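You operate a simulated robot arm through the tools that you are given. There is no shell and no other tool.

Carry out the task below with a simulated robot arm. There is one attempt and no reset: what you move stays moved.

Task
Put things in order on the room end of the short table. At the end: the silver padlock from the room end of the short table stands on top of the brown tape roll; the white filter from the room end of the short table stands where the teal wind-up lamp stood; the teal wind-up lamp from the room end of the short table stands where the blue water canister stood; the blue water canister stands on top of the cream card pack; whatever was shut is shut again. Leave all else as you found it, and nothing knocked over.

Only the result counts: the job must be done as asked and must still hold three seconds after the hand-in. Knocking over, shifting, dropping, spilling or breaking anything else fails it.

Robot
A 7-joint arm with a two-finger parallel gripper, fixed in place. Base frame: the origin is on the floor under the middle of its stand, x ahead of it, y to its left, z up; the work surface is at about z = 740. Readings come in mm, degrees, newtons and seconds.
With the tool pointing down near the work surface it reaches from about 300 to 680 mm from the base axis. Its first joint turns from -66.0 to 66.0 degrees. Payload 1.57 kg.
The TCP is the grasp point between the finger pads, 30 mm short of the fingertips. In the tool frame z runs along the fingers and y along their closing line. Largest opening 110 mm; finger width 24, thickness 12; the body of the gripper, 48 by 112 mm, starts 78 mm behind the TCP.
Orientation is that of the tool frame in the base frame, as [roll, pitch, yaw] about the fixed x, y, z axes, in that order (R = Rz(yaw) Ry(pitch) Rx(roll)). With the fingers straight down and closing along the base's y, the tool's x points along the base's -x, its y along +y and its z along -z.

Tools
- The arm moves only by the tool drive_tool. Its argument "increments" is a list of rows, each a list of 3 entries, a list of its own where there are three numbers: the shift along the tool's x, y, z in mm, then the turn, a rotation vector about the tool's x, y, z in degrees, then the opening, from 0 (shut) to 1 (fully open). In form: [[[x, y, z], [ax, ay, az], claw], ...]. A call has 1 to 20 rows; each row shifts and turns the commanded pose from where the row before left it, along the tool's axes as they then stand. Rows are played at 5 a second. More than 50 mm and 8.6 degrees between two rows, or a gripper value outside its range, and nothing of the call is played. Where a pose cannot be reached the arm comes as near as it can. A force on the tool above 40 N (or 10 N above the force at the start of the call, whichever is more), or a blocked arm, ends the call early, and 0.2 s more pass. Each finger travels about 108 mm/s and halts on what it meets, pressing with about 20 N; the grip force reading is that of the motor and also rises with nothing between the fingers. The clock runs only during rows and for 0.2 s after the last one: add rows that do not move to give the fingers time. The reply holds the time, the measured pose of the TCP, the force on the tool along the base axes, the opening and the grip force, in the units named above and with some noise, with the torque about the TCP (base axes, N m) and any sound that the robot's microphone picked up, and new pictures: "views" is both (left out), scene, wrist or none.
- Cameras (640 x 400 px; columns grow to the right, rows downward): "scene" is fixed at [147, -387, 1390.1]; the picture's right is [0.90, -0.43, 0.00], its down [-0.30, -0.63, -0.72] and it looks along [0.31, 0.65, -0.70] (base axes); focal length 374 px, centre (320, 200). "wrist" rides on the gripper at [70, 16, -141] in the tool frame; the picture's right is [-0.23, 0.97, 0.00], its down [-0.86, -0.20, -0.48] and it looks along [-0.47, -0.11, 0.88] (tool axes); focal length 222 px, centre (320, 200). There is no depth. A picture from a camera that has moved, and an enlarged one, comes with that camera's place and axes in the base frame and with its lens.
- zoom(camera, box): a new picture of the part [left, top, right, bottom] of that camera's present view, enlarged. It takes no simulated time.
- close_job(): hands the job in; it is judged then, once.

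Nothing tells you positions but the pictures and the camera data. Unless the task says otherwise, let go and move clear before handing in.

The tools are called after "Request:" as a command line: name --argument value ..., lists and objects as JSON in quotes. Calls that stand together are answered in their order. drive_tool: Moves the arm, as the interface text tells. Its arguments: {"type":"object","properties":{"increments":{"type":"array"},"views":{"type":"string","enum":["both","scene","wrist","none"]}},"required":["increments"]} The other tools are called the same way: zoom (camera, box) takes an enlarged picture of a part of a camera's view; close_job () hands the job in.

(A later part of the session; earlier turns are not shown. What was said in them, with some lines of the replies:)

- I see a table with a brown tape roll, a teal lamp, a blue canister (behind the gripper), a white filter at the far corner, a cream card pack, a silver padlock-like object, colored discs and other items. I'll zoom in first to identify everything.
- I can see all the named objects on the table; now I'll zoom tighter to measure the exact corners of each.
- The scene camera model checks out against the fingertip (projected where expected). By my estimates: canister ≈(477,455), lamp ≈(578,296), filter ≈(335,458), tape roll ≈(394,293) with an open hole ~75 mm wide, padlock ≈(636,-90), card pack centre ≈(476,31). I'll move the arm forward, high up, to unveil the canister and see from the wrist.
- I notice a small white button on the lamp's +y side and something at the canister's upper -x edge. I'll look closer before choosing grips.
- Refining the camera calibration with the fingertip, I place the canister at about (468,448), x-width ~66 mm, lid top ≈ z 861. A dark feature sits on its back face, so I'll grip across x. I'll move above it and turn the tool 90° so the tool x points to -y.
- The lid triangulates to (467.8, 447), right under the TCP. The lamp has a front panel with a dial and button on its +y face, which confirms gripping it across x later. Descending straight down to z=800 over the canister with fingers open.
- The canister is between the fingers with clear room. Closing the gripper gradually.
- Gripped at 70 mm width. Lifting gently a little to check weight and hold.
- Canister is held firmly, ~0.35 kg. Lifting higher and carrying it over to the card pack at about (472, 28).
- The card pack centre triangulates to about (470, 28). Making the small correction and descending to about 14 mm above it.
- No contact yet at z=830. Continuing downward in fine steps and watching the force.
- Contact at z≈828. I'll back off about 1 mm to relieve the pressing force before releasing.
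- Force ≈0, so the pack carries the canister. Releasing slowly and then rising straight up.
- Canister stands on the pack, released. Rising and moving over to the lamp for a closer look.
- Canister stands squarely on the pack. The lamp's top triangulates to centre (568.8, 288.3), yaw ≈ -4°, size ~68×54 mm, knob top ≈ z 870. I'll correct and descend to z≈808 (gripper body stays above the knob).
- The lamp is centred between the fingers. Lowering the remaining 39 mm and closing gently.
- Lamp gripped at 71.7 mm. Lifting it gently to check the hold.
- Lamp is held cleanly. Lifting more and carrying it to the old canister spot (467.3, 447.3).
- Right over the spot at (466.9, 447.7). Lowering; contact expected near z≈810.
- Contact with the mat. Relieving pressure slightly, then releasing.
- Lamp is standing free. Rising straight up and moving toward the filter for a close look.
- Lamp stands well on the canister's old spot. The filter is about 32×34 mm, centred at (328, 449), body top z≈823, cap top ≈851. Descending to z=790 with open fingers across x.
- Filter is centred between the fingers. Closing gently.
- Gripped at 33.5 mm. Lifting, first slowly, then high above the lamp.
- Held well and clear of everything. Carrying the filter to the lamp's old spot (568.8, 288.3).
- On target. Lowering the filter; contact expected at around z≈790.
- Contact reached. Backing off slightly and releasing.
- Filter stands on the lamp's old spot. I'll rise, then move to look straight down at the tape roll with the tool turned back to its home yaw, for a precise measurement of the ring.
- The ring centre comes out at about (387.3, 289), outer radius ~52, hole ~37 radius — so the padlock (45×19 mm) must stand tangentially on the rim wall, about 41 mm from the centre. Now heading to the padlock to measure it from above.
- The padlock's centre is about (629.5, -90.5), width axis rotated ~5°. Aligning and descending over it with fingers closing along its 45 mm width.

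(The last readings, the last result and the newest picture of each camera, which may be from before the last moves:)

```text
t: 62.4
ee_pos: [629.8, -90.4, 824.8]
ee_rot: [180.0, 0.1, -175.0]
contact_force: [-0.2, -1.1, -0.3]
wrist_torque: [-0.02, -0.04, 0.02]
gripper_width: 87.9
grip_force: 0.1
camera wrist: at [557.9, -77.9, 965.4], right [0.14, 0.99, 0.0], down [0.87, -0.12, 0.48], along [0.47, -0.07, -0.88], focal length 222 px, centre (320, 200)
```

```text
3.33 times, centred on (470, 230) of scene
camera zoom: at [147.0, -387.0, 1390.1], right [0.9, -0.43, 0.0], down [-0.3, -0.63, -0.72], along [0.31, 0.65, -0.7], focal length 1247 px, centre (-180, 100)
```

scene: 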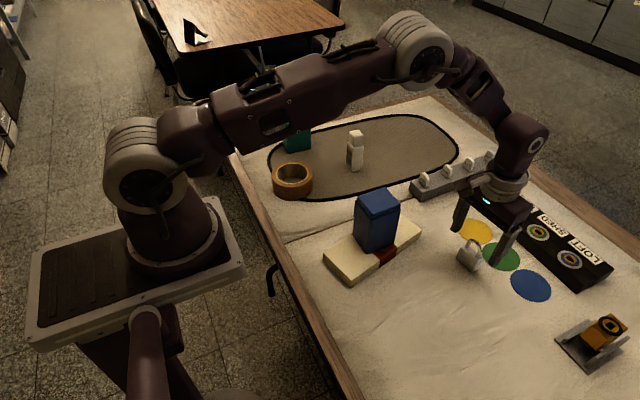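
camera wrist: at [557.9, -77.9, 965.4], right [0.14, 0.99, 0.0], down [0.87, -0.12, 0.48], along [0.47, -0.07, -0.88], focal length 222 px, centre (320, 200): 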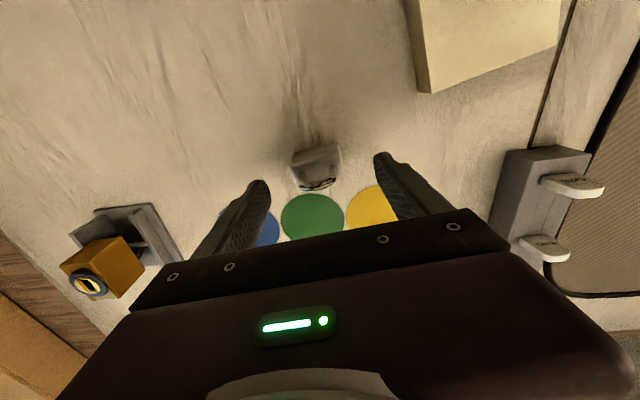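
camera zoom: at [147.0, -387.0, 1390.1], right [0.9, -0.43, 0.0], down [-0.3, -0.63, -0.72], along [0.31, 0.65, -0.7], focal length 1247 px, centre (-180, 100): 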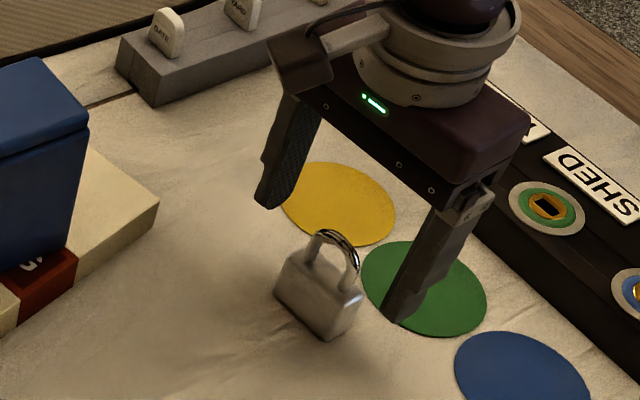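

Aligned. Lowering the last 48 mm so the fingertips come about 5 mm above the table.

Request:
drive_tool --increments '[[[0, 0, 20], [0, 0, 0], 0.8], [[0, 0, 15], [0, 0, 0], 0.8], [[0, 0, 8], [0, 0, 0], 0.8], [[0, 0, 4], [0, 0, 0], 0.8], [[0, 0, 0], [0, 0, 0], 0.8]]' --views "both"

Request:
zoom --camera "scene" --box '[430, 190, 510, 280]'

Request:
zoom --camera "wrist" --box '[230, 110, 420, 250]'

```text
t: 63.6
ee_pos: [630.6, -89.1, 776.6]
ee_rot: [-180.0, -0.1, -175.0]
contact_force: [-0.5, -0.4, 0.1]
wrist_torque: [-0.01, 0.0, -0.01]
gripper_width: 88.0
grip_force: 0.1
camera wrist: at [557.8, -77.9, 918.2], right [0.14, 0.99, 0.0], down [0.87, -0.12, 0.48], along [0.47, -0.07, -0.88], focal length 222 px, centre (320, 200)
```

scene: 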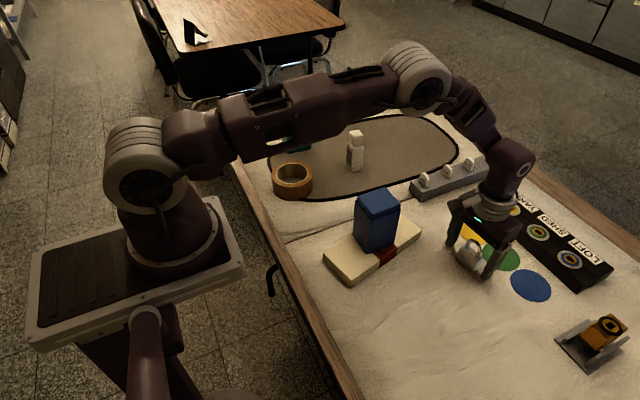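
wrist: 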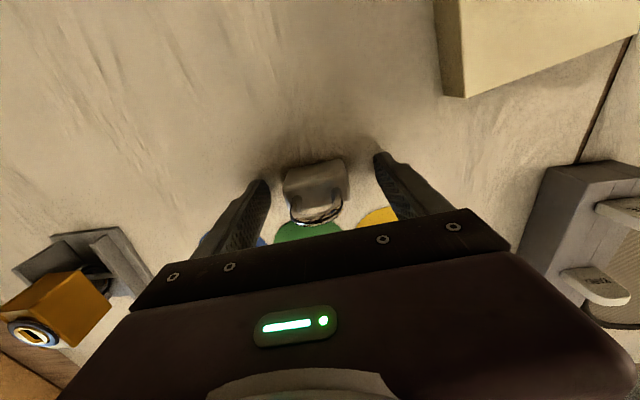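

```text
4.44 times, centred on (470, 235) of scene
camera zoom: at [147.0, -387.0, 1390.1], right [0.9, -0.43, 0.0], down [-0.3, -0.63, -0.72], along [0.31, 0.65, -0.7], focal length 1663 px, centre (-347, 44)
```

zoom: 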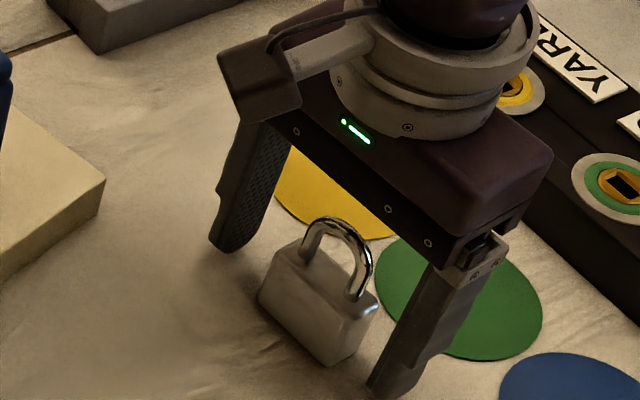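

```text
2.86 times, centred on (325, 180) of wrist
camera zoom: at [557.8, -77.9, 918.2], right [0.14, 0.99, 0.0], down [0.87, -0.12, 0.48], along [0.47, -0.07, -0.88], focal length 635 px, centre (306, 257)
```

zoom: 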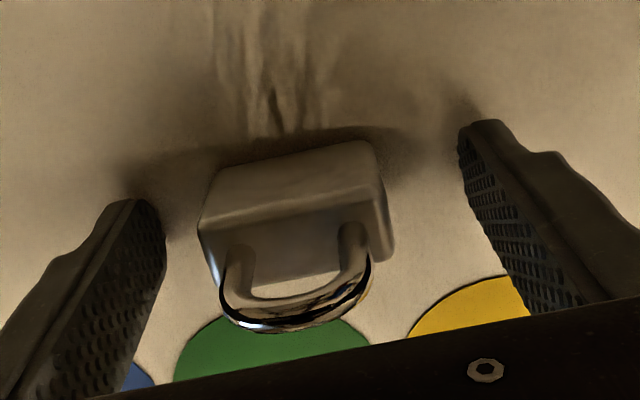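

The padlock sits centrally between the fingers. Closing gently.

Request:
drive_tool --increments '[[[0, 0, 0], [0, 0, 0], 0.62], [[0, 0, 0], [0, 0, 0], 0.5], [[0, 0, 0], [0, 0, 0], 0.46], [[0, 0, 0], [0, 0, 0], 0.43], [[0, 0, 0], [0, 0, 0], 0.41], [[0, 0, 0], [0, 0, 0], 0.39], [[0, 0, 0], [0, 0, 0], 0.3], [[0, 0, 0], [0, 0, 0], 0.2], [[0, 0, 0], [0, 0, 0], 0.2]]' --views "both"

Request:
zoom --camera "wrist" --box '[230, 110, 420, 250]'

Request:
zoom --camera "scene" --box '[430, 190, 510, 280]'

```text
t: 65.6
ee_pos: [630.4, -89.6, 776.9]
ee_rot: [179.9, 0.0, -175.0]
contact_force: [0.5, -1.7, 1.2]
wrist_torque: [-0.01, -0.02, 0.01]
gripper_width: 47.8
grip_force: 19.9
camera wrist: at [557.8, -77.9, 918.4], right [0.14, 0.99, 0.0], down [0.87, -0.12, 0.48], along [0.47, -0.07, -0.88], focal length 222 px, centre (320, 200)
```

scene: 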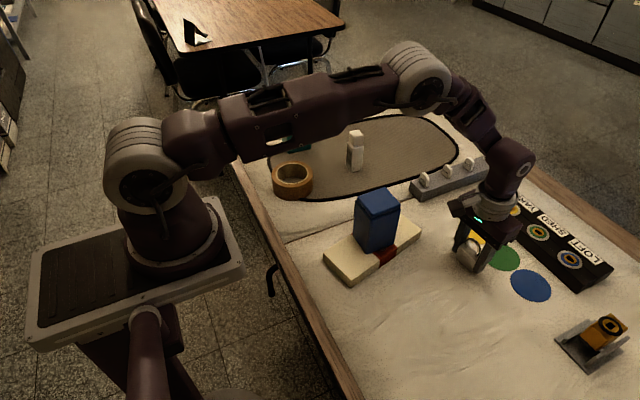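
wrist: 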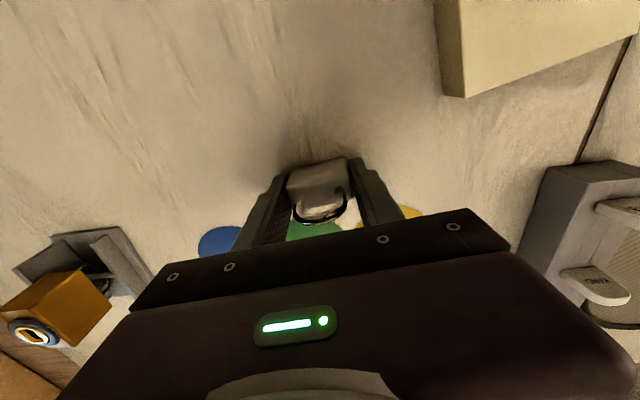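

```text
2.86 times, centred on (325, 180) of wrist
camera zoom: at [557.8, -77.9, 918.4], right [0.14, 0.99, 0.0], down [0.87, -0.12, 0.48], along [0.47, -0.07, -0.88], focal length 635 px, centre (306, 257)
```

zoom: 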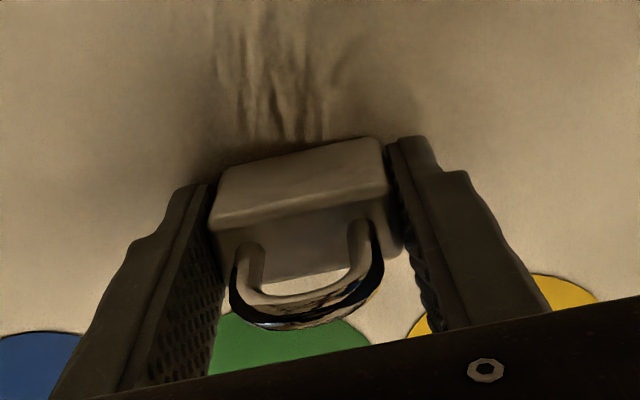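

```text
4.44 times, centred on (470, 235) of scene
camera zoom: at [147.0, -387.0, 1390.1], right [0.9, -0.43, 0.0], down [-0.3, -0.63, -0.72], along [0.31, 0.65, -0.7], focal length 1663 px, centre (-347, 44)
```

zoom: 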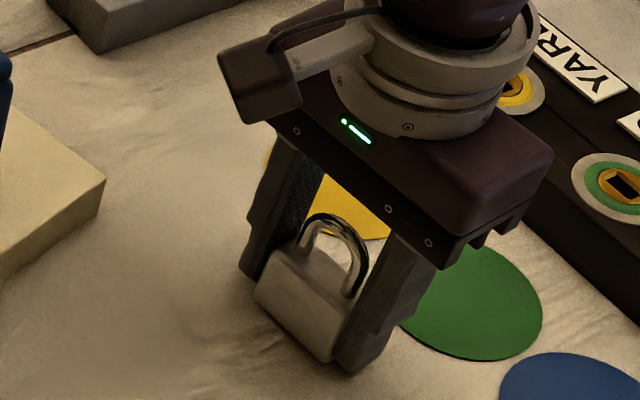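

Gripped at 47.8 mm, well centred. Lifting slowly, then rising high.

Request:
drive_tool --increments '[[[0, 0, -3], [0, 0, 0], 0.2], [[0, 0, -5], [0, 0, 0], 0.2], [[0, 0, -10], [0, 0, 0], 0.2], [[0, 0, -20], [0, 0, 0], 0.2], [[0, 0, -30], [0, 0, 0], 0.2], [[0, 0, -35], [0, 0, 0], 0.2], [[0, 0, -40], [0, 0, 0], 0.2], [[0, 0, -40], [0, 0, 0], 0.2], [[0, 0, -20], [0, 0, 0], 0.2], [[0, 0, 0], [0, 0, 0], 0.2]]' --views "both"

Request:
zoom --camera "wrist" --box '[230, 110, 420, 250]'

```text
t: 67.8
ee_pos: [630.0, -90.0, 980.5]
ee_rot: [180.0, 0.0, -175.0]
contact_force: [-0.2, -0.5, -1.3]
wrist_torque: [0.0, 0.0, -0.02]
gripper_width: 47.7
grip_force: 19.6
camera wrist: at [557.5, -78.6, 1121.8], right [0.14, 0.99, 0.0], down [0.87, -0.12, 0.48], along [0.47, -0.07, -0.88], focal length 222 px, centre (320, 200)
```

scene: 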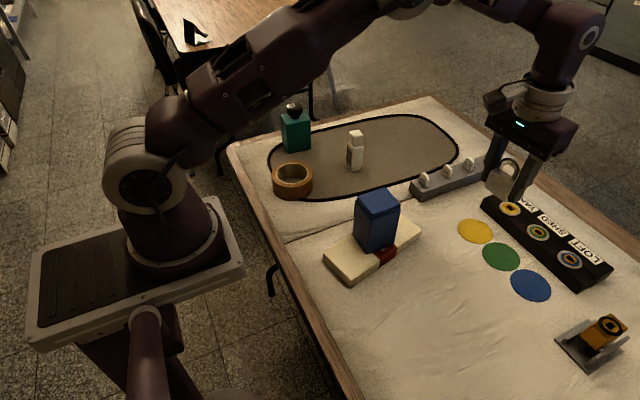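
wrist: 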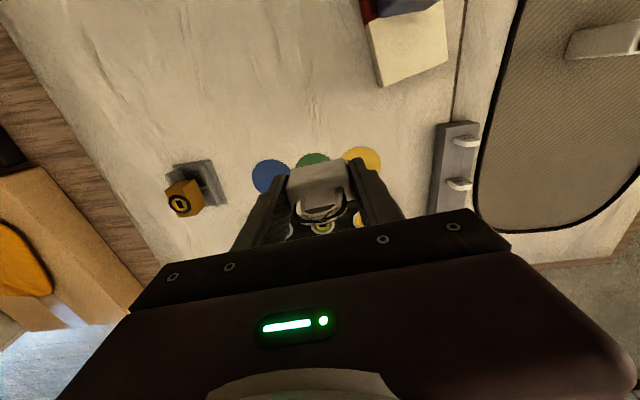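

```text
2.86 times, centred on (325, 180) of wrist
camera zoom: at [557.5, -78.6, 1121.8], right [0.14, 0.99, 0.0], down [0.87, -0.12, 0.48], along [0.47, -0.07, -0.88], focal length 635 px, centre (306, 257)
```

zoom: 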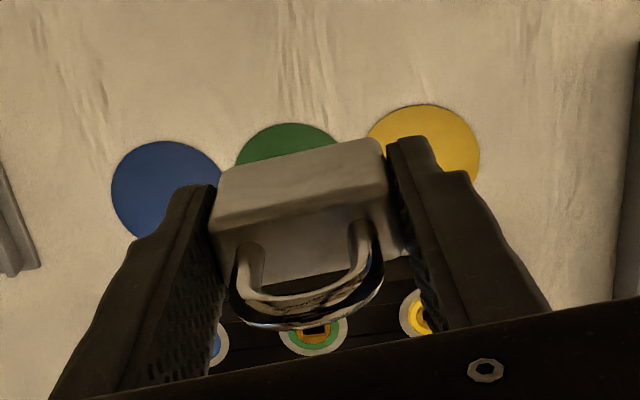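

Padlock is firmly held. Rotating back to yaw 180 and carrying it to above the +x side of the tape roll's rim.

Request:
drive_tool --increments '[[[0, 0, 0], [0, 0, 5], 0.2], [[6, 11, 0], [0, 0, 0], 0.2], [[12, 23, 0], [0, 0, 0], 0.2], [[18, 34, 0], [0, 0, 0], 0.2], [[19, 36, 0], [0, 0, 0], 0.2], [[19, 36, 0], [0, 0, 0], 0.2], [[19, 36, 0], [0, 0, 0], 0.2], [[19, 36, 0], [0, 0, 0], 0.2], [[19, 36, 0], [0, 0, 0], 0.2], [[19, 36, 0], [0, 0, 0], 0.2], [[19, 36, 0], [0, 0, 0], 0.2], [[16, 30, 0], [0, 0, 0], 0.2], [[10, 19, 0], [0, 0, 0], 0.2], [[5.5, 9.8, 0], [0, 0, 0], 0.2], [[0, 0, 0], [0, 0, 0], 0.2], [[0, 0, 0], [0, 0, 0], 0.2]]' --views "both"

Request:
zoom --camera "wrist" --box '[230, 60, 420, 250]'

```text
t: 71.2
ee_pos: [429.0, 289.3, 979.7]
ee_rot: [-180.0, 0.0, 180.0]
contact_force: [-0.4, 0.7, -1.8]
wrist_torque: [-0.02, 0.0, 0.01]
gripper_width: 47.8
grip_force: 19.4
camera wrist: at [358.4, 307.2, 1121.1], right [0.23, 0.97, 0.0], down [0.86, -0.2, 0.48], along [0.47, -0.11, -0.88], focal length 222 px, centre (320, 200)
```

scene: 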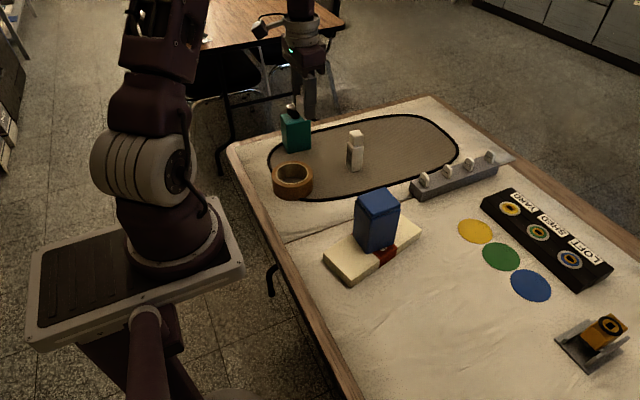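
wrist: 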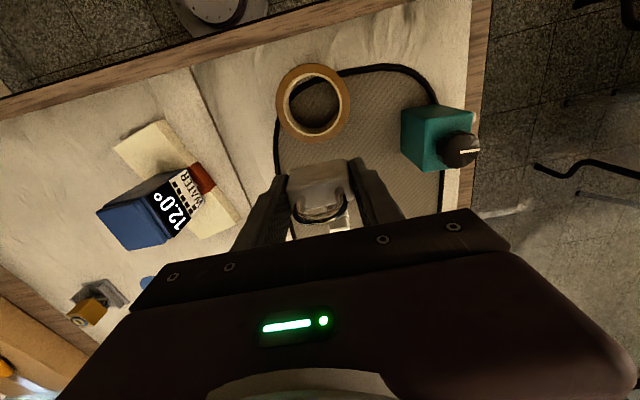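

```text
2.11 times, centred on (325, 155) of wrist
camera zoom: at [358.4, 307.2, 1121.1], right [0.23, 0.97, 0.0], down [0.86, -0.2, 0.48], along [0.47, -0.11, -0.88], focal length 468 px, centre (310, 295)
```

zoom: 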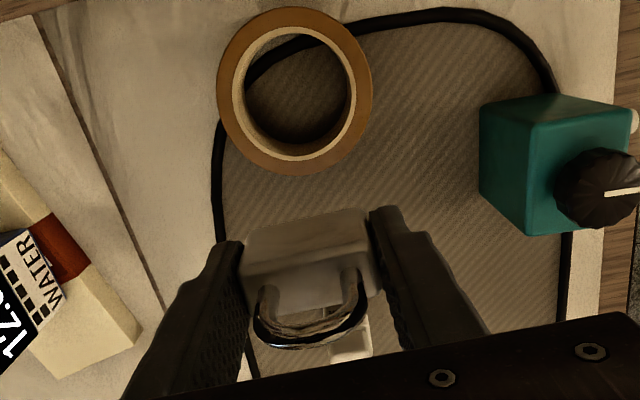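

Ring centre re-measured at about (388, 290). Nudging slightly and lowering to ~20 mm above the rim for a check.

Request:
drive_tool --increments '[[[-0.8, 0.8, 0], [0, 0, 0], 0.2], [[0, 0, 30], [0, 0, 0], 0.2], [[0, 0, 35], [0, 0, 0], 0.2], [[0, 0, 35], [0, 0, 0], 0.2], [[0, 0, 25], [0, 0, 0], 0.2], [[0, 0, 12], [0, 0, 0], 0.2], [[0, 0, 0], [0, 0, 0], 0.2], [[0, 0, 0], [0, 0, 0], 0.2]]' --views "both"

Request:
zoom --camera "wrist" --box '[230, 60, 420, 250]'

Request:
zoom --camera "scene" --box '[255, 130, 345, 210]'

```text
t: 73.0
ee_pos: [431.2, 289.9, 843.2]
ee_rot: [-180.0, 0.0, 179.9]
contact_force: [-0.5, -0.3, -1.7]
wrist_torque: [0.0, 0.01, -0.01]
gripper_width: 47.6
grip_force: 19.9
camera wrist: at [359.5, 307.4, 984.0], right [0.23, 0.97, 0.0], down [0.86, -0.2, 0.48], along [0.47, -0.11, -0.88], focal length 222 px, centre (320, 200)
```

scene: 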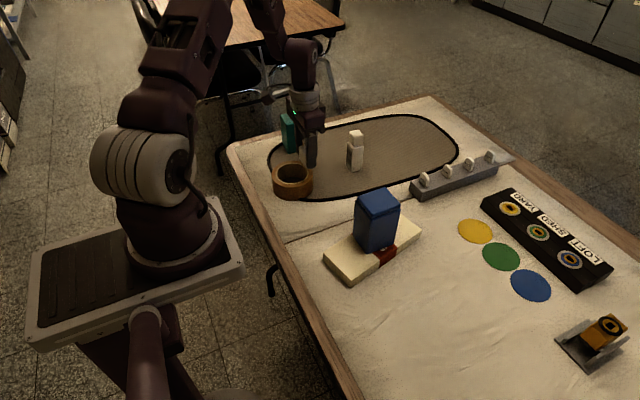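
wrist: 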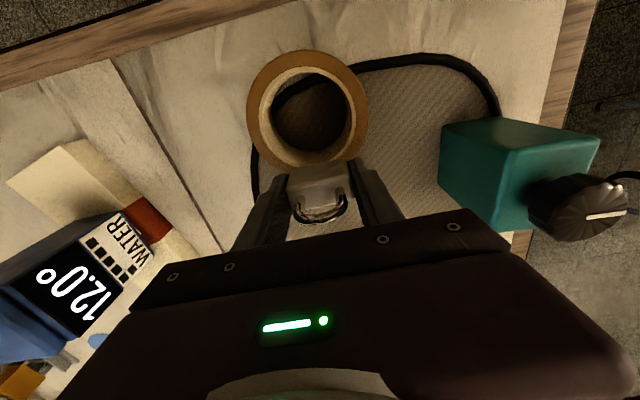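

```text
2.11 times, centred on (325, 155) of wrist
camera zoom: at [359.5, 307.4, 984.0], right [0.23, 0.97, 0.0], down [0.86, -0.2, 0.48], along [0.47, -0.11, -0.88], focal length 468 px, centre (310, 295)
```

zoom: 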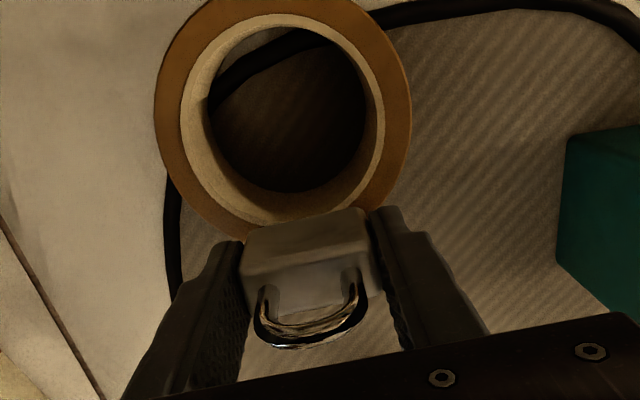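

```text
5.00 times, centred on (300, 170) of scene
camera zoom: at [147.0, -387.0, 1390.1], right [0.9, -0.43, 0.0], down [-0.3, -0.63, -0.72], along [0.31, 0.65, -0.7], focal length 1871 px, centre (420, 350)
```

zoom: 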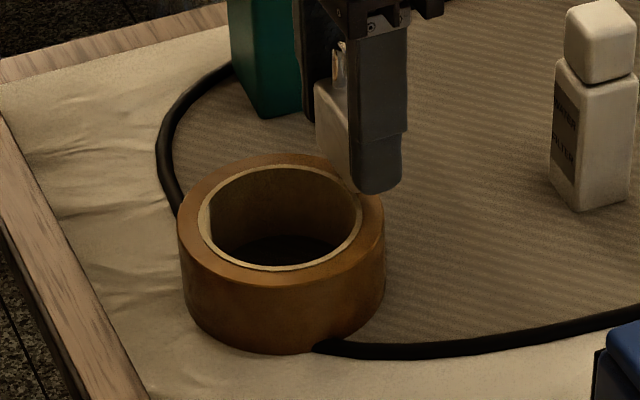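

The padlock's inner face is at x≈419.5, so its centre is ≈41.5 mm from the ring centre — as planned. Lowering toward the rim.

Request:
drive_tool --increments '[[[0, 0, 8], [0, 0, 0], 0.2], [[0, 0, 5], [0, 0, 0], 0.2], [[0, 0, 3], [0, 0, 0], 0.2], [[0, 0, 0], [0, 0, 0], 0.2]]' --views "both"

Request:
zoom --camera "scene" --box '[255, 130, 345, 210]'

Request:
zoom --camera "wrist" --box '[230, 60, 420, 250]'

```text
t: 74.0
ee_pos: [430.7, 289.7, 827.4]
ee_rot: [-180.0, 0.1, 180.0]
contact_force: [0.1, 0.4, -2.9]
wrist_torque: [-0.01, 0.02, -0.02]
gripper_width: 47.5
grip_force: 20.0
camera wrist: at [359.8, 307.9, 968.4], right [0.23, 0.97, 0.0], down [0.86, -0.2, 0.48], along [0.47, -0.11, -0.88], focal length 222 px, centre (320, 200)
```

scene: 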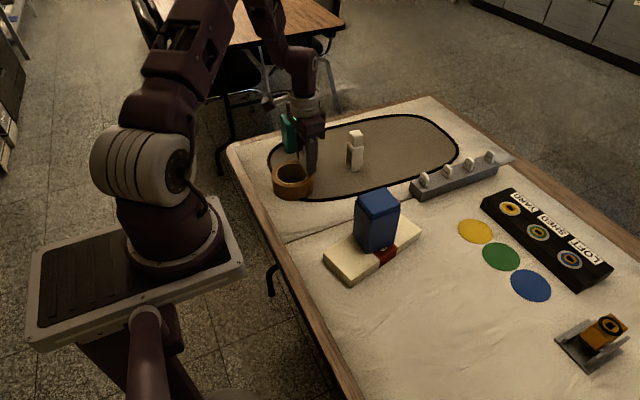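
wrist: 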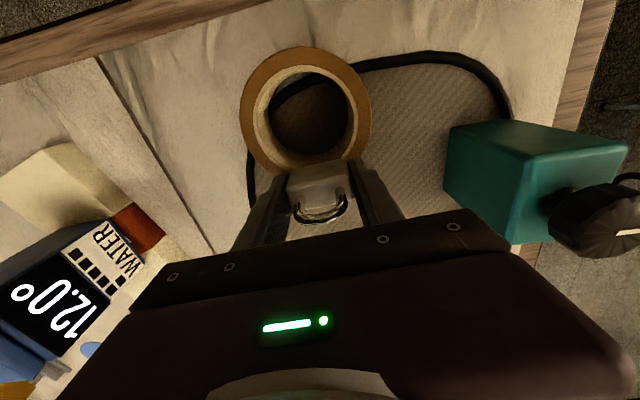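

```text
5.00 times, centred on (300, 170) of scene
camera zoom: at [147.0, -387.0, 1390.1], right [0.9, -0.43, 0.0], down [-0.3, -0.63, -0.72], along [0.31, 0.65, -0.7], focal length 1871 px, centre (420, 350)
```

zoom: 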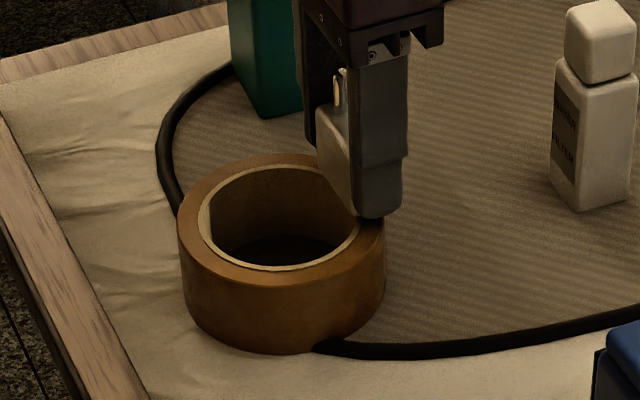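

```text
2.11 times, centred on (325, 155) of wrist
camera zoom: at [359.8, 307.9, 968.4], right [0.23, 0.97, 0.0], down [0.86, -0.2, 0.48], along [0.47, -0.11, -0.88], focal length 468 px, centre (310, 295)
```

zoom: 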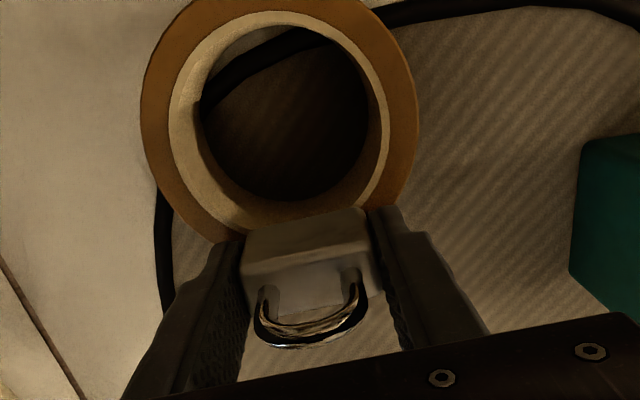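

Request:
drive_tool --increments '[[[0, 0, 1.5], [0, 0, 0], 0.2], [[0, 0, 1], [0, 0, 0], 0.2], [[0, 0, 0.8], [0, 0, 0], 0.2], [[0, 0, 0], [0, 0, 0], 0.2]]' --views "none"

```text
t: 75.0
ee_pos: [429.9, 290.3, 825.7]
ee_rot: [179.9, 0.0, -180.0]
contact_force: [-3.4, -5.6, 34.9]
wrist_torque: [0.1, 0.31, 0.02]
gripper_width: 47.5
grip_force: 20.2
```

Contact already at z≈826, with some force built up. Backing off right away.

Request:
drive_tool --increments '[[[0, 0, -1.2], [0, 0, 0], 0.2], [[0, 0, 0], [0, 0, 0], 0.2]]' --views "none"

```text
t: 75.6
ee_pos: [431.0, 289.4, 826.1]
ee_rot: [179.9, 0.1, -179.9]
contact_force: [0.4, -0.5, 18.0]
wrist_torque: [0.42, -0.02, 0.0]
gripper_width: 47.8
grip_force: 20.3
```

Request:
drive_tool --increments '[[[0, 0, -0.7], [0, 0, 0], 0.2], [[0, 0, 0], [0, 0, 0], 0.2]]' --views "both"

Request:
zoom --camera "scene" --box '[265, 140, 335, 200]'

Request:
zoom --camera "wrist" --box '[230, 60, 420, 250]'

```text
t: 76.2
ee_pos: [428.9, 289.0, 825.4]
ee_rot: [-180.0, 0.0, 179.9]
contact_force: [2.2, 0.2, 3.7]
wrist_torque: [0.14, -0.11, -0.05]
gripper_width: 47.6
grip_force: 20.1
camera wrist: at [359.1, 308.0, 966.4], right [0.23, 0.97, 0.0], down [0.86, -0.2, 0.48], along [0.47, -0.11, -0.88], focal length 222 px, centre (320, 200)
```

scene: 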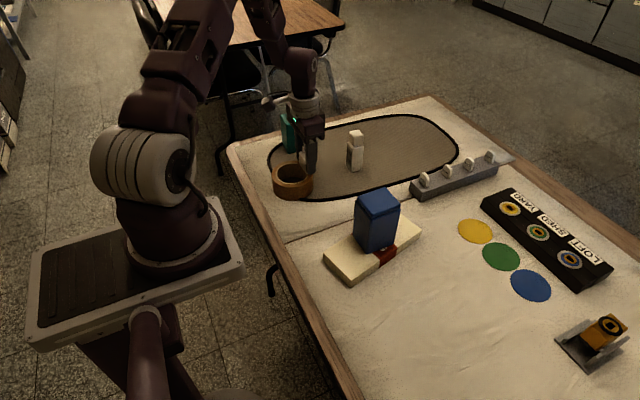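
wrist: 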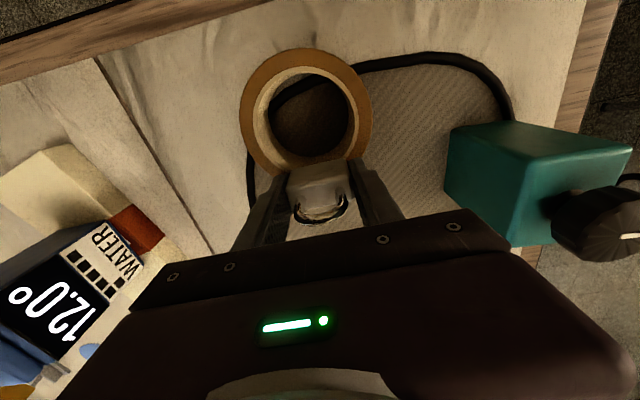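

```text
6.67 times, centred on (300, 170) of scene
camera zoom: at [147.0, -387.0, 1390.1], right [0.9, -0.43, 0.0], down [-0.3, -0.63, -0.72], along [0.31, 0.65, -0.7], focal length 2494 px, centre (453, 400)
```

zoom: 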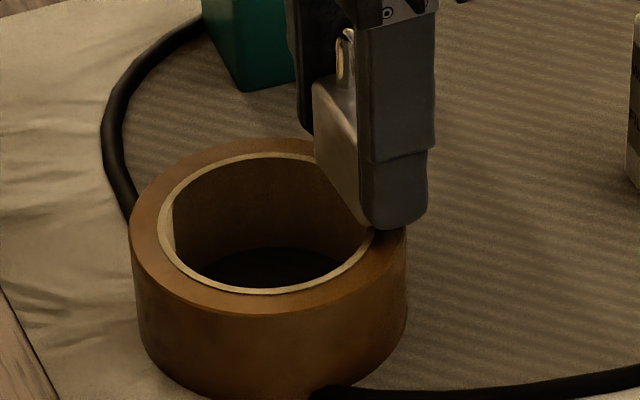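

```text
2.11 times, centred on (325, 155) of wrist
camera zoom: at [359.1, 308.0, 966.4], right [0.23, 0.97, 0.0], down [0.86, -0.2, 0.48], along [0.47, -0.11, -0.88], focal length 468 px, centre (310, 295)
```

zoom: 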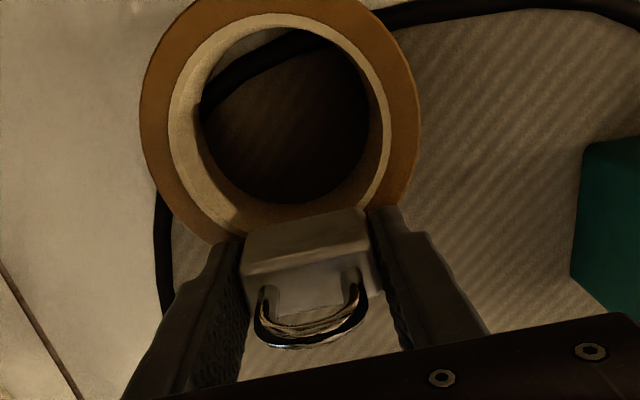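

The padlock rests on the rim: inner corners on the core ring, outer edge at the rim's edge, centre of mass right over the wall. Opening the fingers slowly.

Request:
drive_tool --increments '[[[0, 0, 0], [0, 0, 0], 0.44], [[0, 0, 0], [0, 0, 0], 0.47], [[0, 0, 0], [0, 0, 0], 0.52], [[0, 0, 0], [0, 0, 0], 0.6], [[0, 0, 0], [0, 0, 0], 0.7], [[0, 0, 0], [0, 0, 0], 0.7]]' --views "both"

Request:
zoom --camera "scene" --box '[265, 140, 335, 200]'

Request:
zoom --camera "wrist" --box '[230, 60, 420, 250]'

```text
t: 77.6
ee_pos: [430.1, 290.1, 825.5]
ee_rot: [180.0, -0.1, 180.0]
contact_force: [-0.1, 0.4, -0.2]
wrist_torque: [0.0, -0.02, -0.05]
gripper_width: 76.9
grip_force: 0.0
camera wrist: at [359.3, 308.1, 966.7], right [0.23, 0.97, 0.0], down [0.86, -0.2, 0.48], along [0.47, -0.11, -0.88], focal length 222 px, centre (320, 200)
```

scene: 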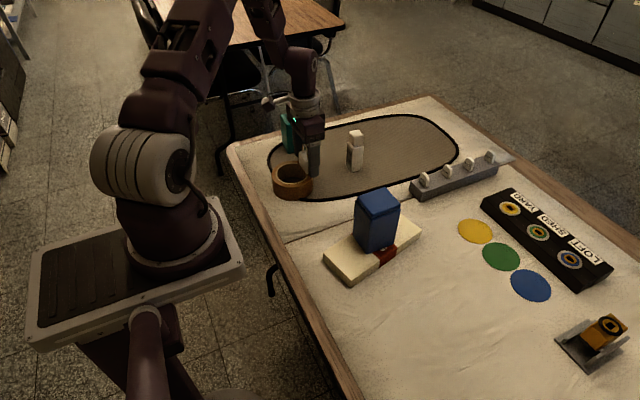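
wrist: 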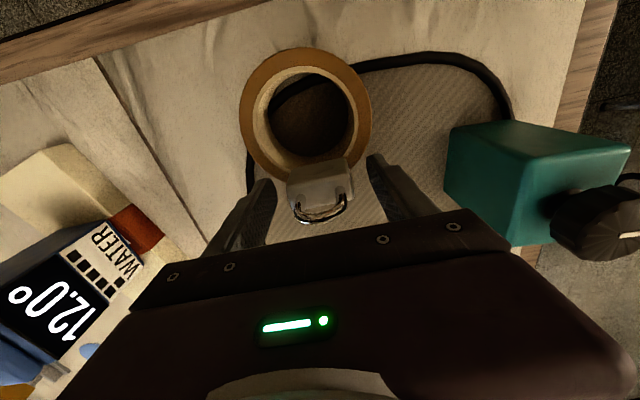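

```text
6.67 times, centred on (300, 170) of scene
camera zoom: at [147.0, -387.0, 1390.1], right [0.9, -0.43, 0.0], down [-0.3, -0.63, -0.72], along [0.31, 0.65, -0.7], focal length 2494 px, centre (453, 400)
```

zoom: 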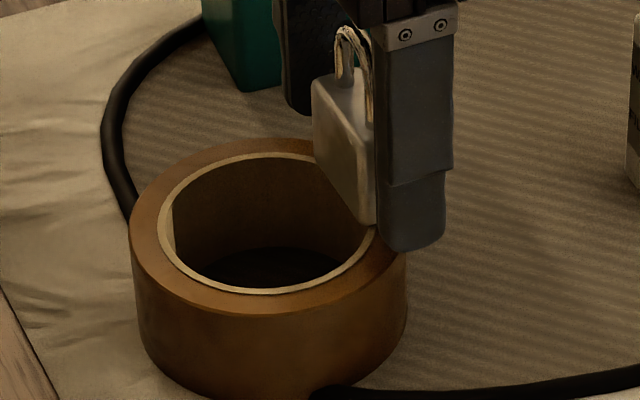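

```text
2.11 times, centred on (325, 155) of wrist
camera zoom: at [359.3, 308.1, 966.7], right [0.23, 0.97, 0.0], down [0.86, -0.2, 0.48], along [0.47, -0.11, -0.88], focal length 468 px, centre (310, 295)
```

zoom: 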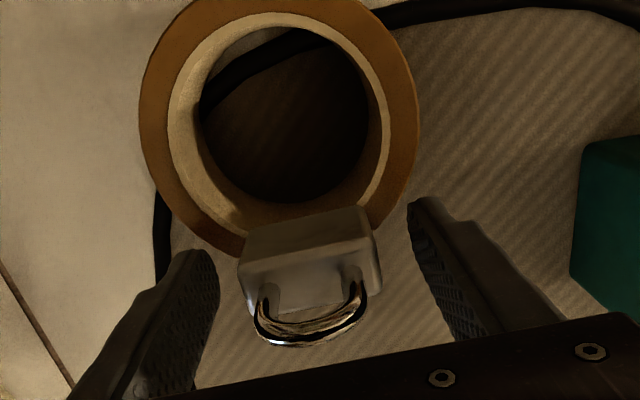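

The padlock stands on its own. Rising straight up, slowly first, then clear.

Request:
drive_tool --increments '[[[0, 0, -5], [0, 0, 0], 0.7], [[0, 0, -10], [0, 0, 0], 0.7], [[0, 0, -20], [0, 0, 0], 0.7], [[0, 0, -30], [0, 0, 0], 0.7], [[0, 0, -40], [0, 0, 0], 0.7], [[0, 0, -40], [0, 0, 0], 0.7], [[0, 0, -10], [0, 0, 0], 0.7], [[0, 0, 0], [0, 0, 0], 0.7]]' --views "both"

Request:
zoom --camera "scene" --box '[225, 90, 385, 210]'

Request:
zoom --camera "wrist" --box '[230, 40, 420, 240]'

```text
t: 79.4
ee_pos: [429.6, 289.6, 980.6]
ee_rot: [180.0, 0.0, -180.0]
contact_force: [-0.6, -0.3, -0.9]
wrist_torque: [0.01, 0.04, -0.01]
gripper_width: 77.2
grip_force: 0.1
camera wrist: at [359.1, 307.6, 1122.4], right [0.23, 0.97, 0.0], down [0.86, -0.2, 0.48], along [0.47, -0.11, -0.88], focal length 222 px, centre (320, 200)
```

scene: 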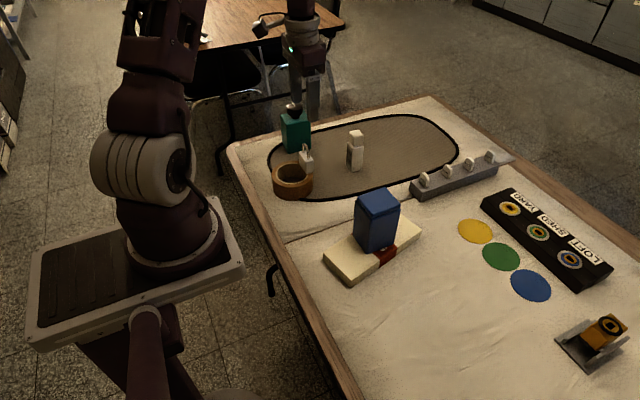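
wrist: 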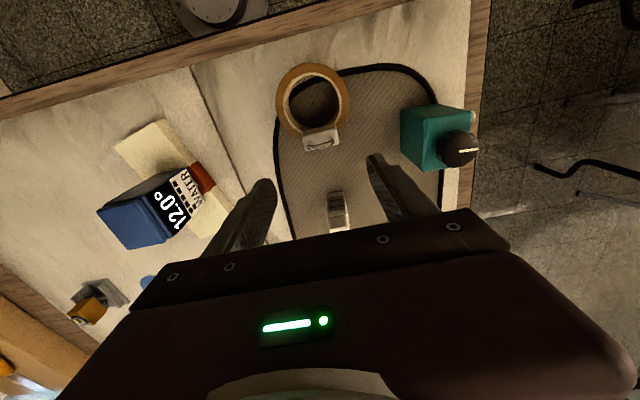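

```text
3.33 times, centred on (305, 150) of scene
camera zoom: at [147.0, -387.0, 1390.1], right [0.9, -0.43, 0.0], down [-0.3, -0.63, -0.72], along [0.31, 0.65, -0.7], focal length 1247 px, centre (370, 367)
```

zoom: 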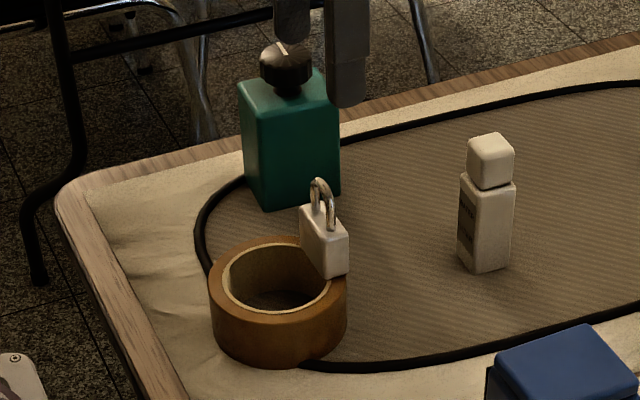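

```text
2.00 times, centred on (325, 140) of wrist
camera zoom: at [359.1, 307.6, 1122.4], right [0.23, 0.97, 0.0], down [0.86, -0.2, 0.48], along [0.47, -0.11, -0.88], focal length 444 px, centre (310, 320)
```

zoom: 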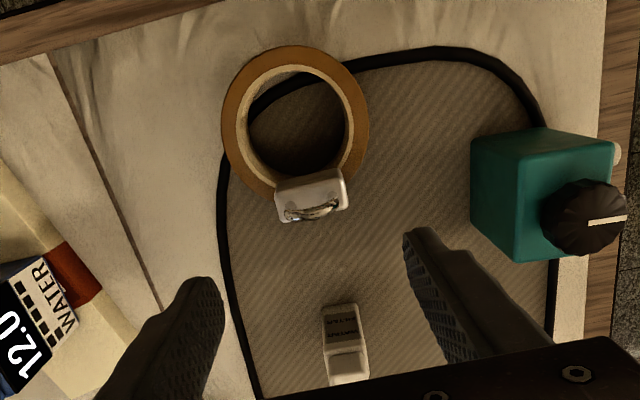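

Everything stands as wanted. I'll move the arm clear and take a final look at the whole scene.

Request:
drive_tool --increments '[[[10, -20, -10], [0, 0, 0], 0.7], [[10, -35, 0], [0, 0, 0], 0.7], [[10, -35, 0], [0, 0, 0], 0.7], [[10, -35, 0], [0, 0, 0], 0.7], [[10, -30, 0], [0, 0, 0], 0.7], [[0, 0, 0], [0, 0, 0], 0.7], [[0, 0, 0], [0, 0, 0], 0.7]]' --views "both"

Request:
zoom --camera "scene" --box '[225, 90, 385, 210]'

Request:
zoom --camera "scene" --box '[400, 140, 640, 300]'

Request:
zoom --camera "scene" --box '[300, 170, 440, 300]'

```text
t: 81.0
ee_pos: [381.0, 134.7, 990.4]
ee_rot: [-180.0, 0.1, 179.9]
contact_force: [0.0, 0.5, -0.2]
wrist_torque: [0.01, 0.0, -0.01]
gripper_width: 77.0
grip_force: 0.1
camera wrist: at [309.8, 152.3, 1131.9], right [0.23, 0.97, 0.0], down [0.85, -0.2, 0.48], along [0.47, -0.11, -0.88], focal length 222 px, centre (320, 200)
```

scene: 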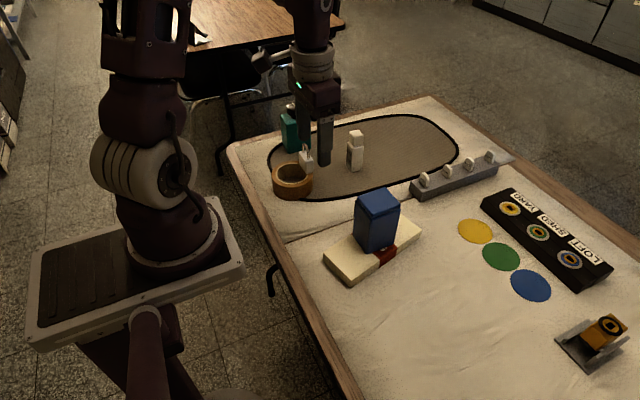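
wrist: 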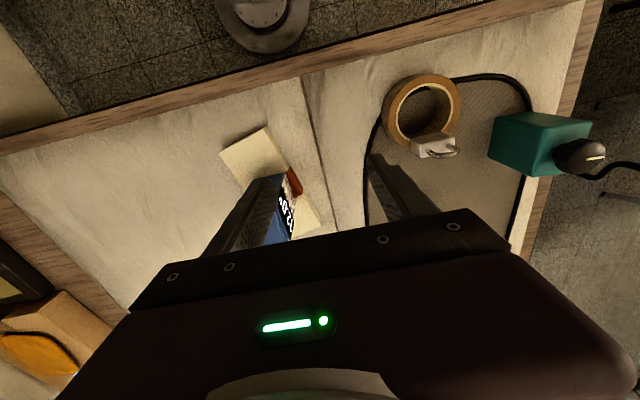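

```text
3.33 times, centred on (305, 150) of scene
camera zoom: at [147.0, -387.0, 1390.1], right [0.9, -0.43, 0.0], down [-0.3, -0.63, -0.72], along [0.31, 0.65, -0.7], focal length 1247 px, centre (370, 367)
```

zoom: 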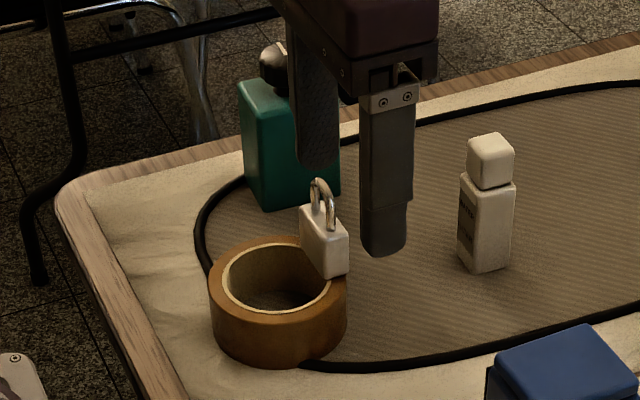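

```text
2.50 times, centred on (520, 220) of scene
camera zoom: at [147.0, -387.0, 1390.1], right [0.9, -0.43, 0.0], down [-0.3, -0.63, -0.72], along [0.31, 0.65, -0.7], focal length 935 px, centre (-180, 150)
```

zoom: 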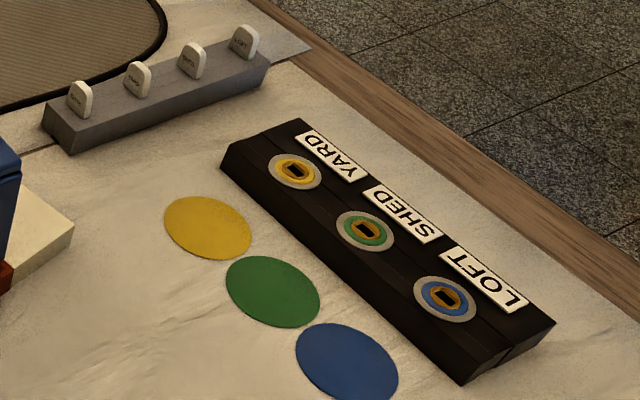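

```text
3.08 times, centred on (370, 235) of scene
camera zoom: at [147.0, -387.0, 1390.1], right [0.9, -0.43, 0.0], down [-0.3, -0.63, -0.72], along [0.31, 0.65, -0.7], focal length 1151 px, centre (166, 92)
```

zoom: 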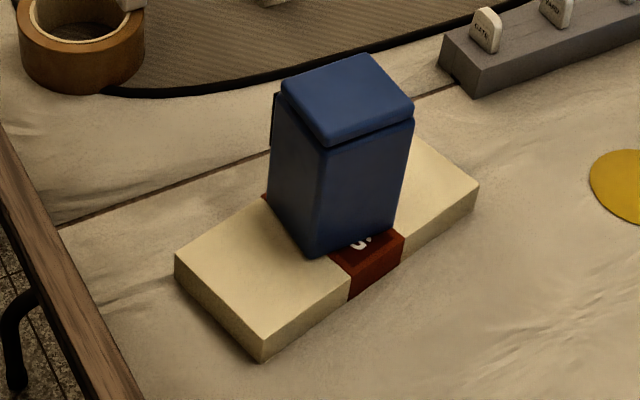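

The padlock stands stably on the tape roll's rim and the filter is on the lamp's old spot. The lamp is on the canister's old spot, and the canister sits on the card pack with its lid shut. Nothing else has moved and the arm is clear, so I'm handing in the job.

Request:
close_job

```text
The job is handed in.
```

The job is handed in. In the final pictures every item stood where you asked, nothing else had visibly moved, and the arm was clear. No verdict came back with the hand-in.

- **Padlock:** it stands on the tape roll's rim, not over the middle. The hole is about 75 mm wide and the padlock only about 45 mm, so it would have dropped through. It stood steady for the roughly three seconds I watched after letting go.
- **Filter:** it stands where the lamp stood, within a few millimetres by my measurements.
- **Lamp:** it stands where the canister stood, also within a few millimetres. I kept the fingers off its button and knob.
- **Canister:** it stands near the centre of the card pack, with its lid still shut.

I opened nothing during the job, so there was nothing to shut again.
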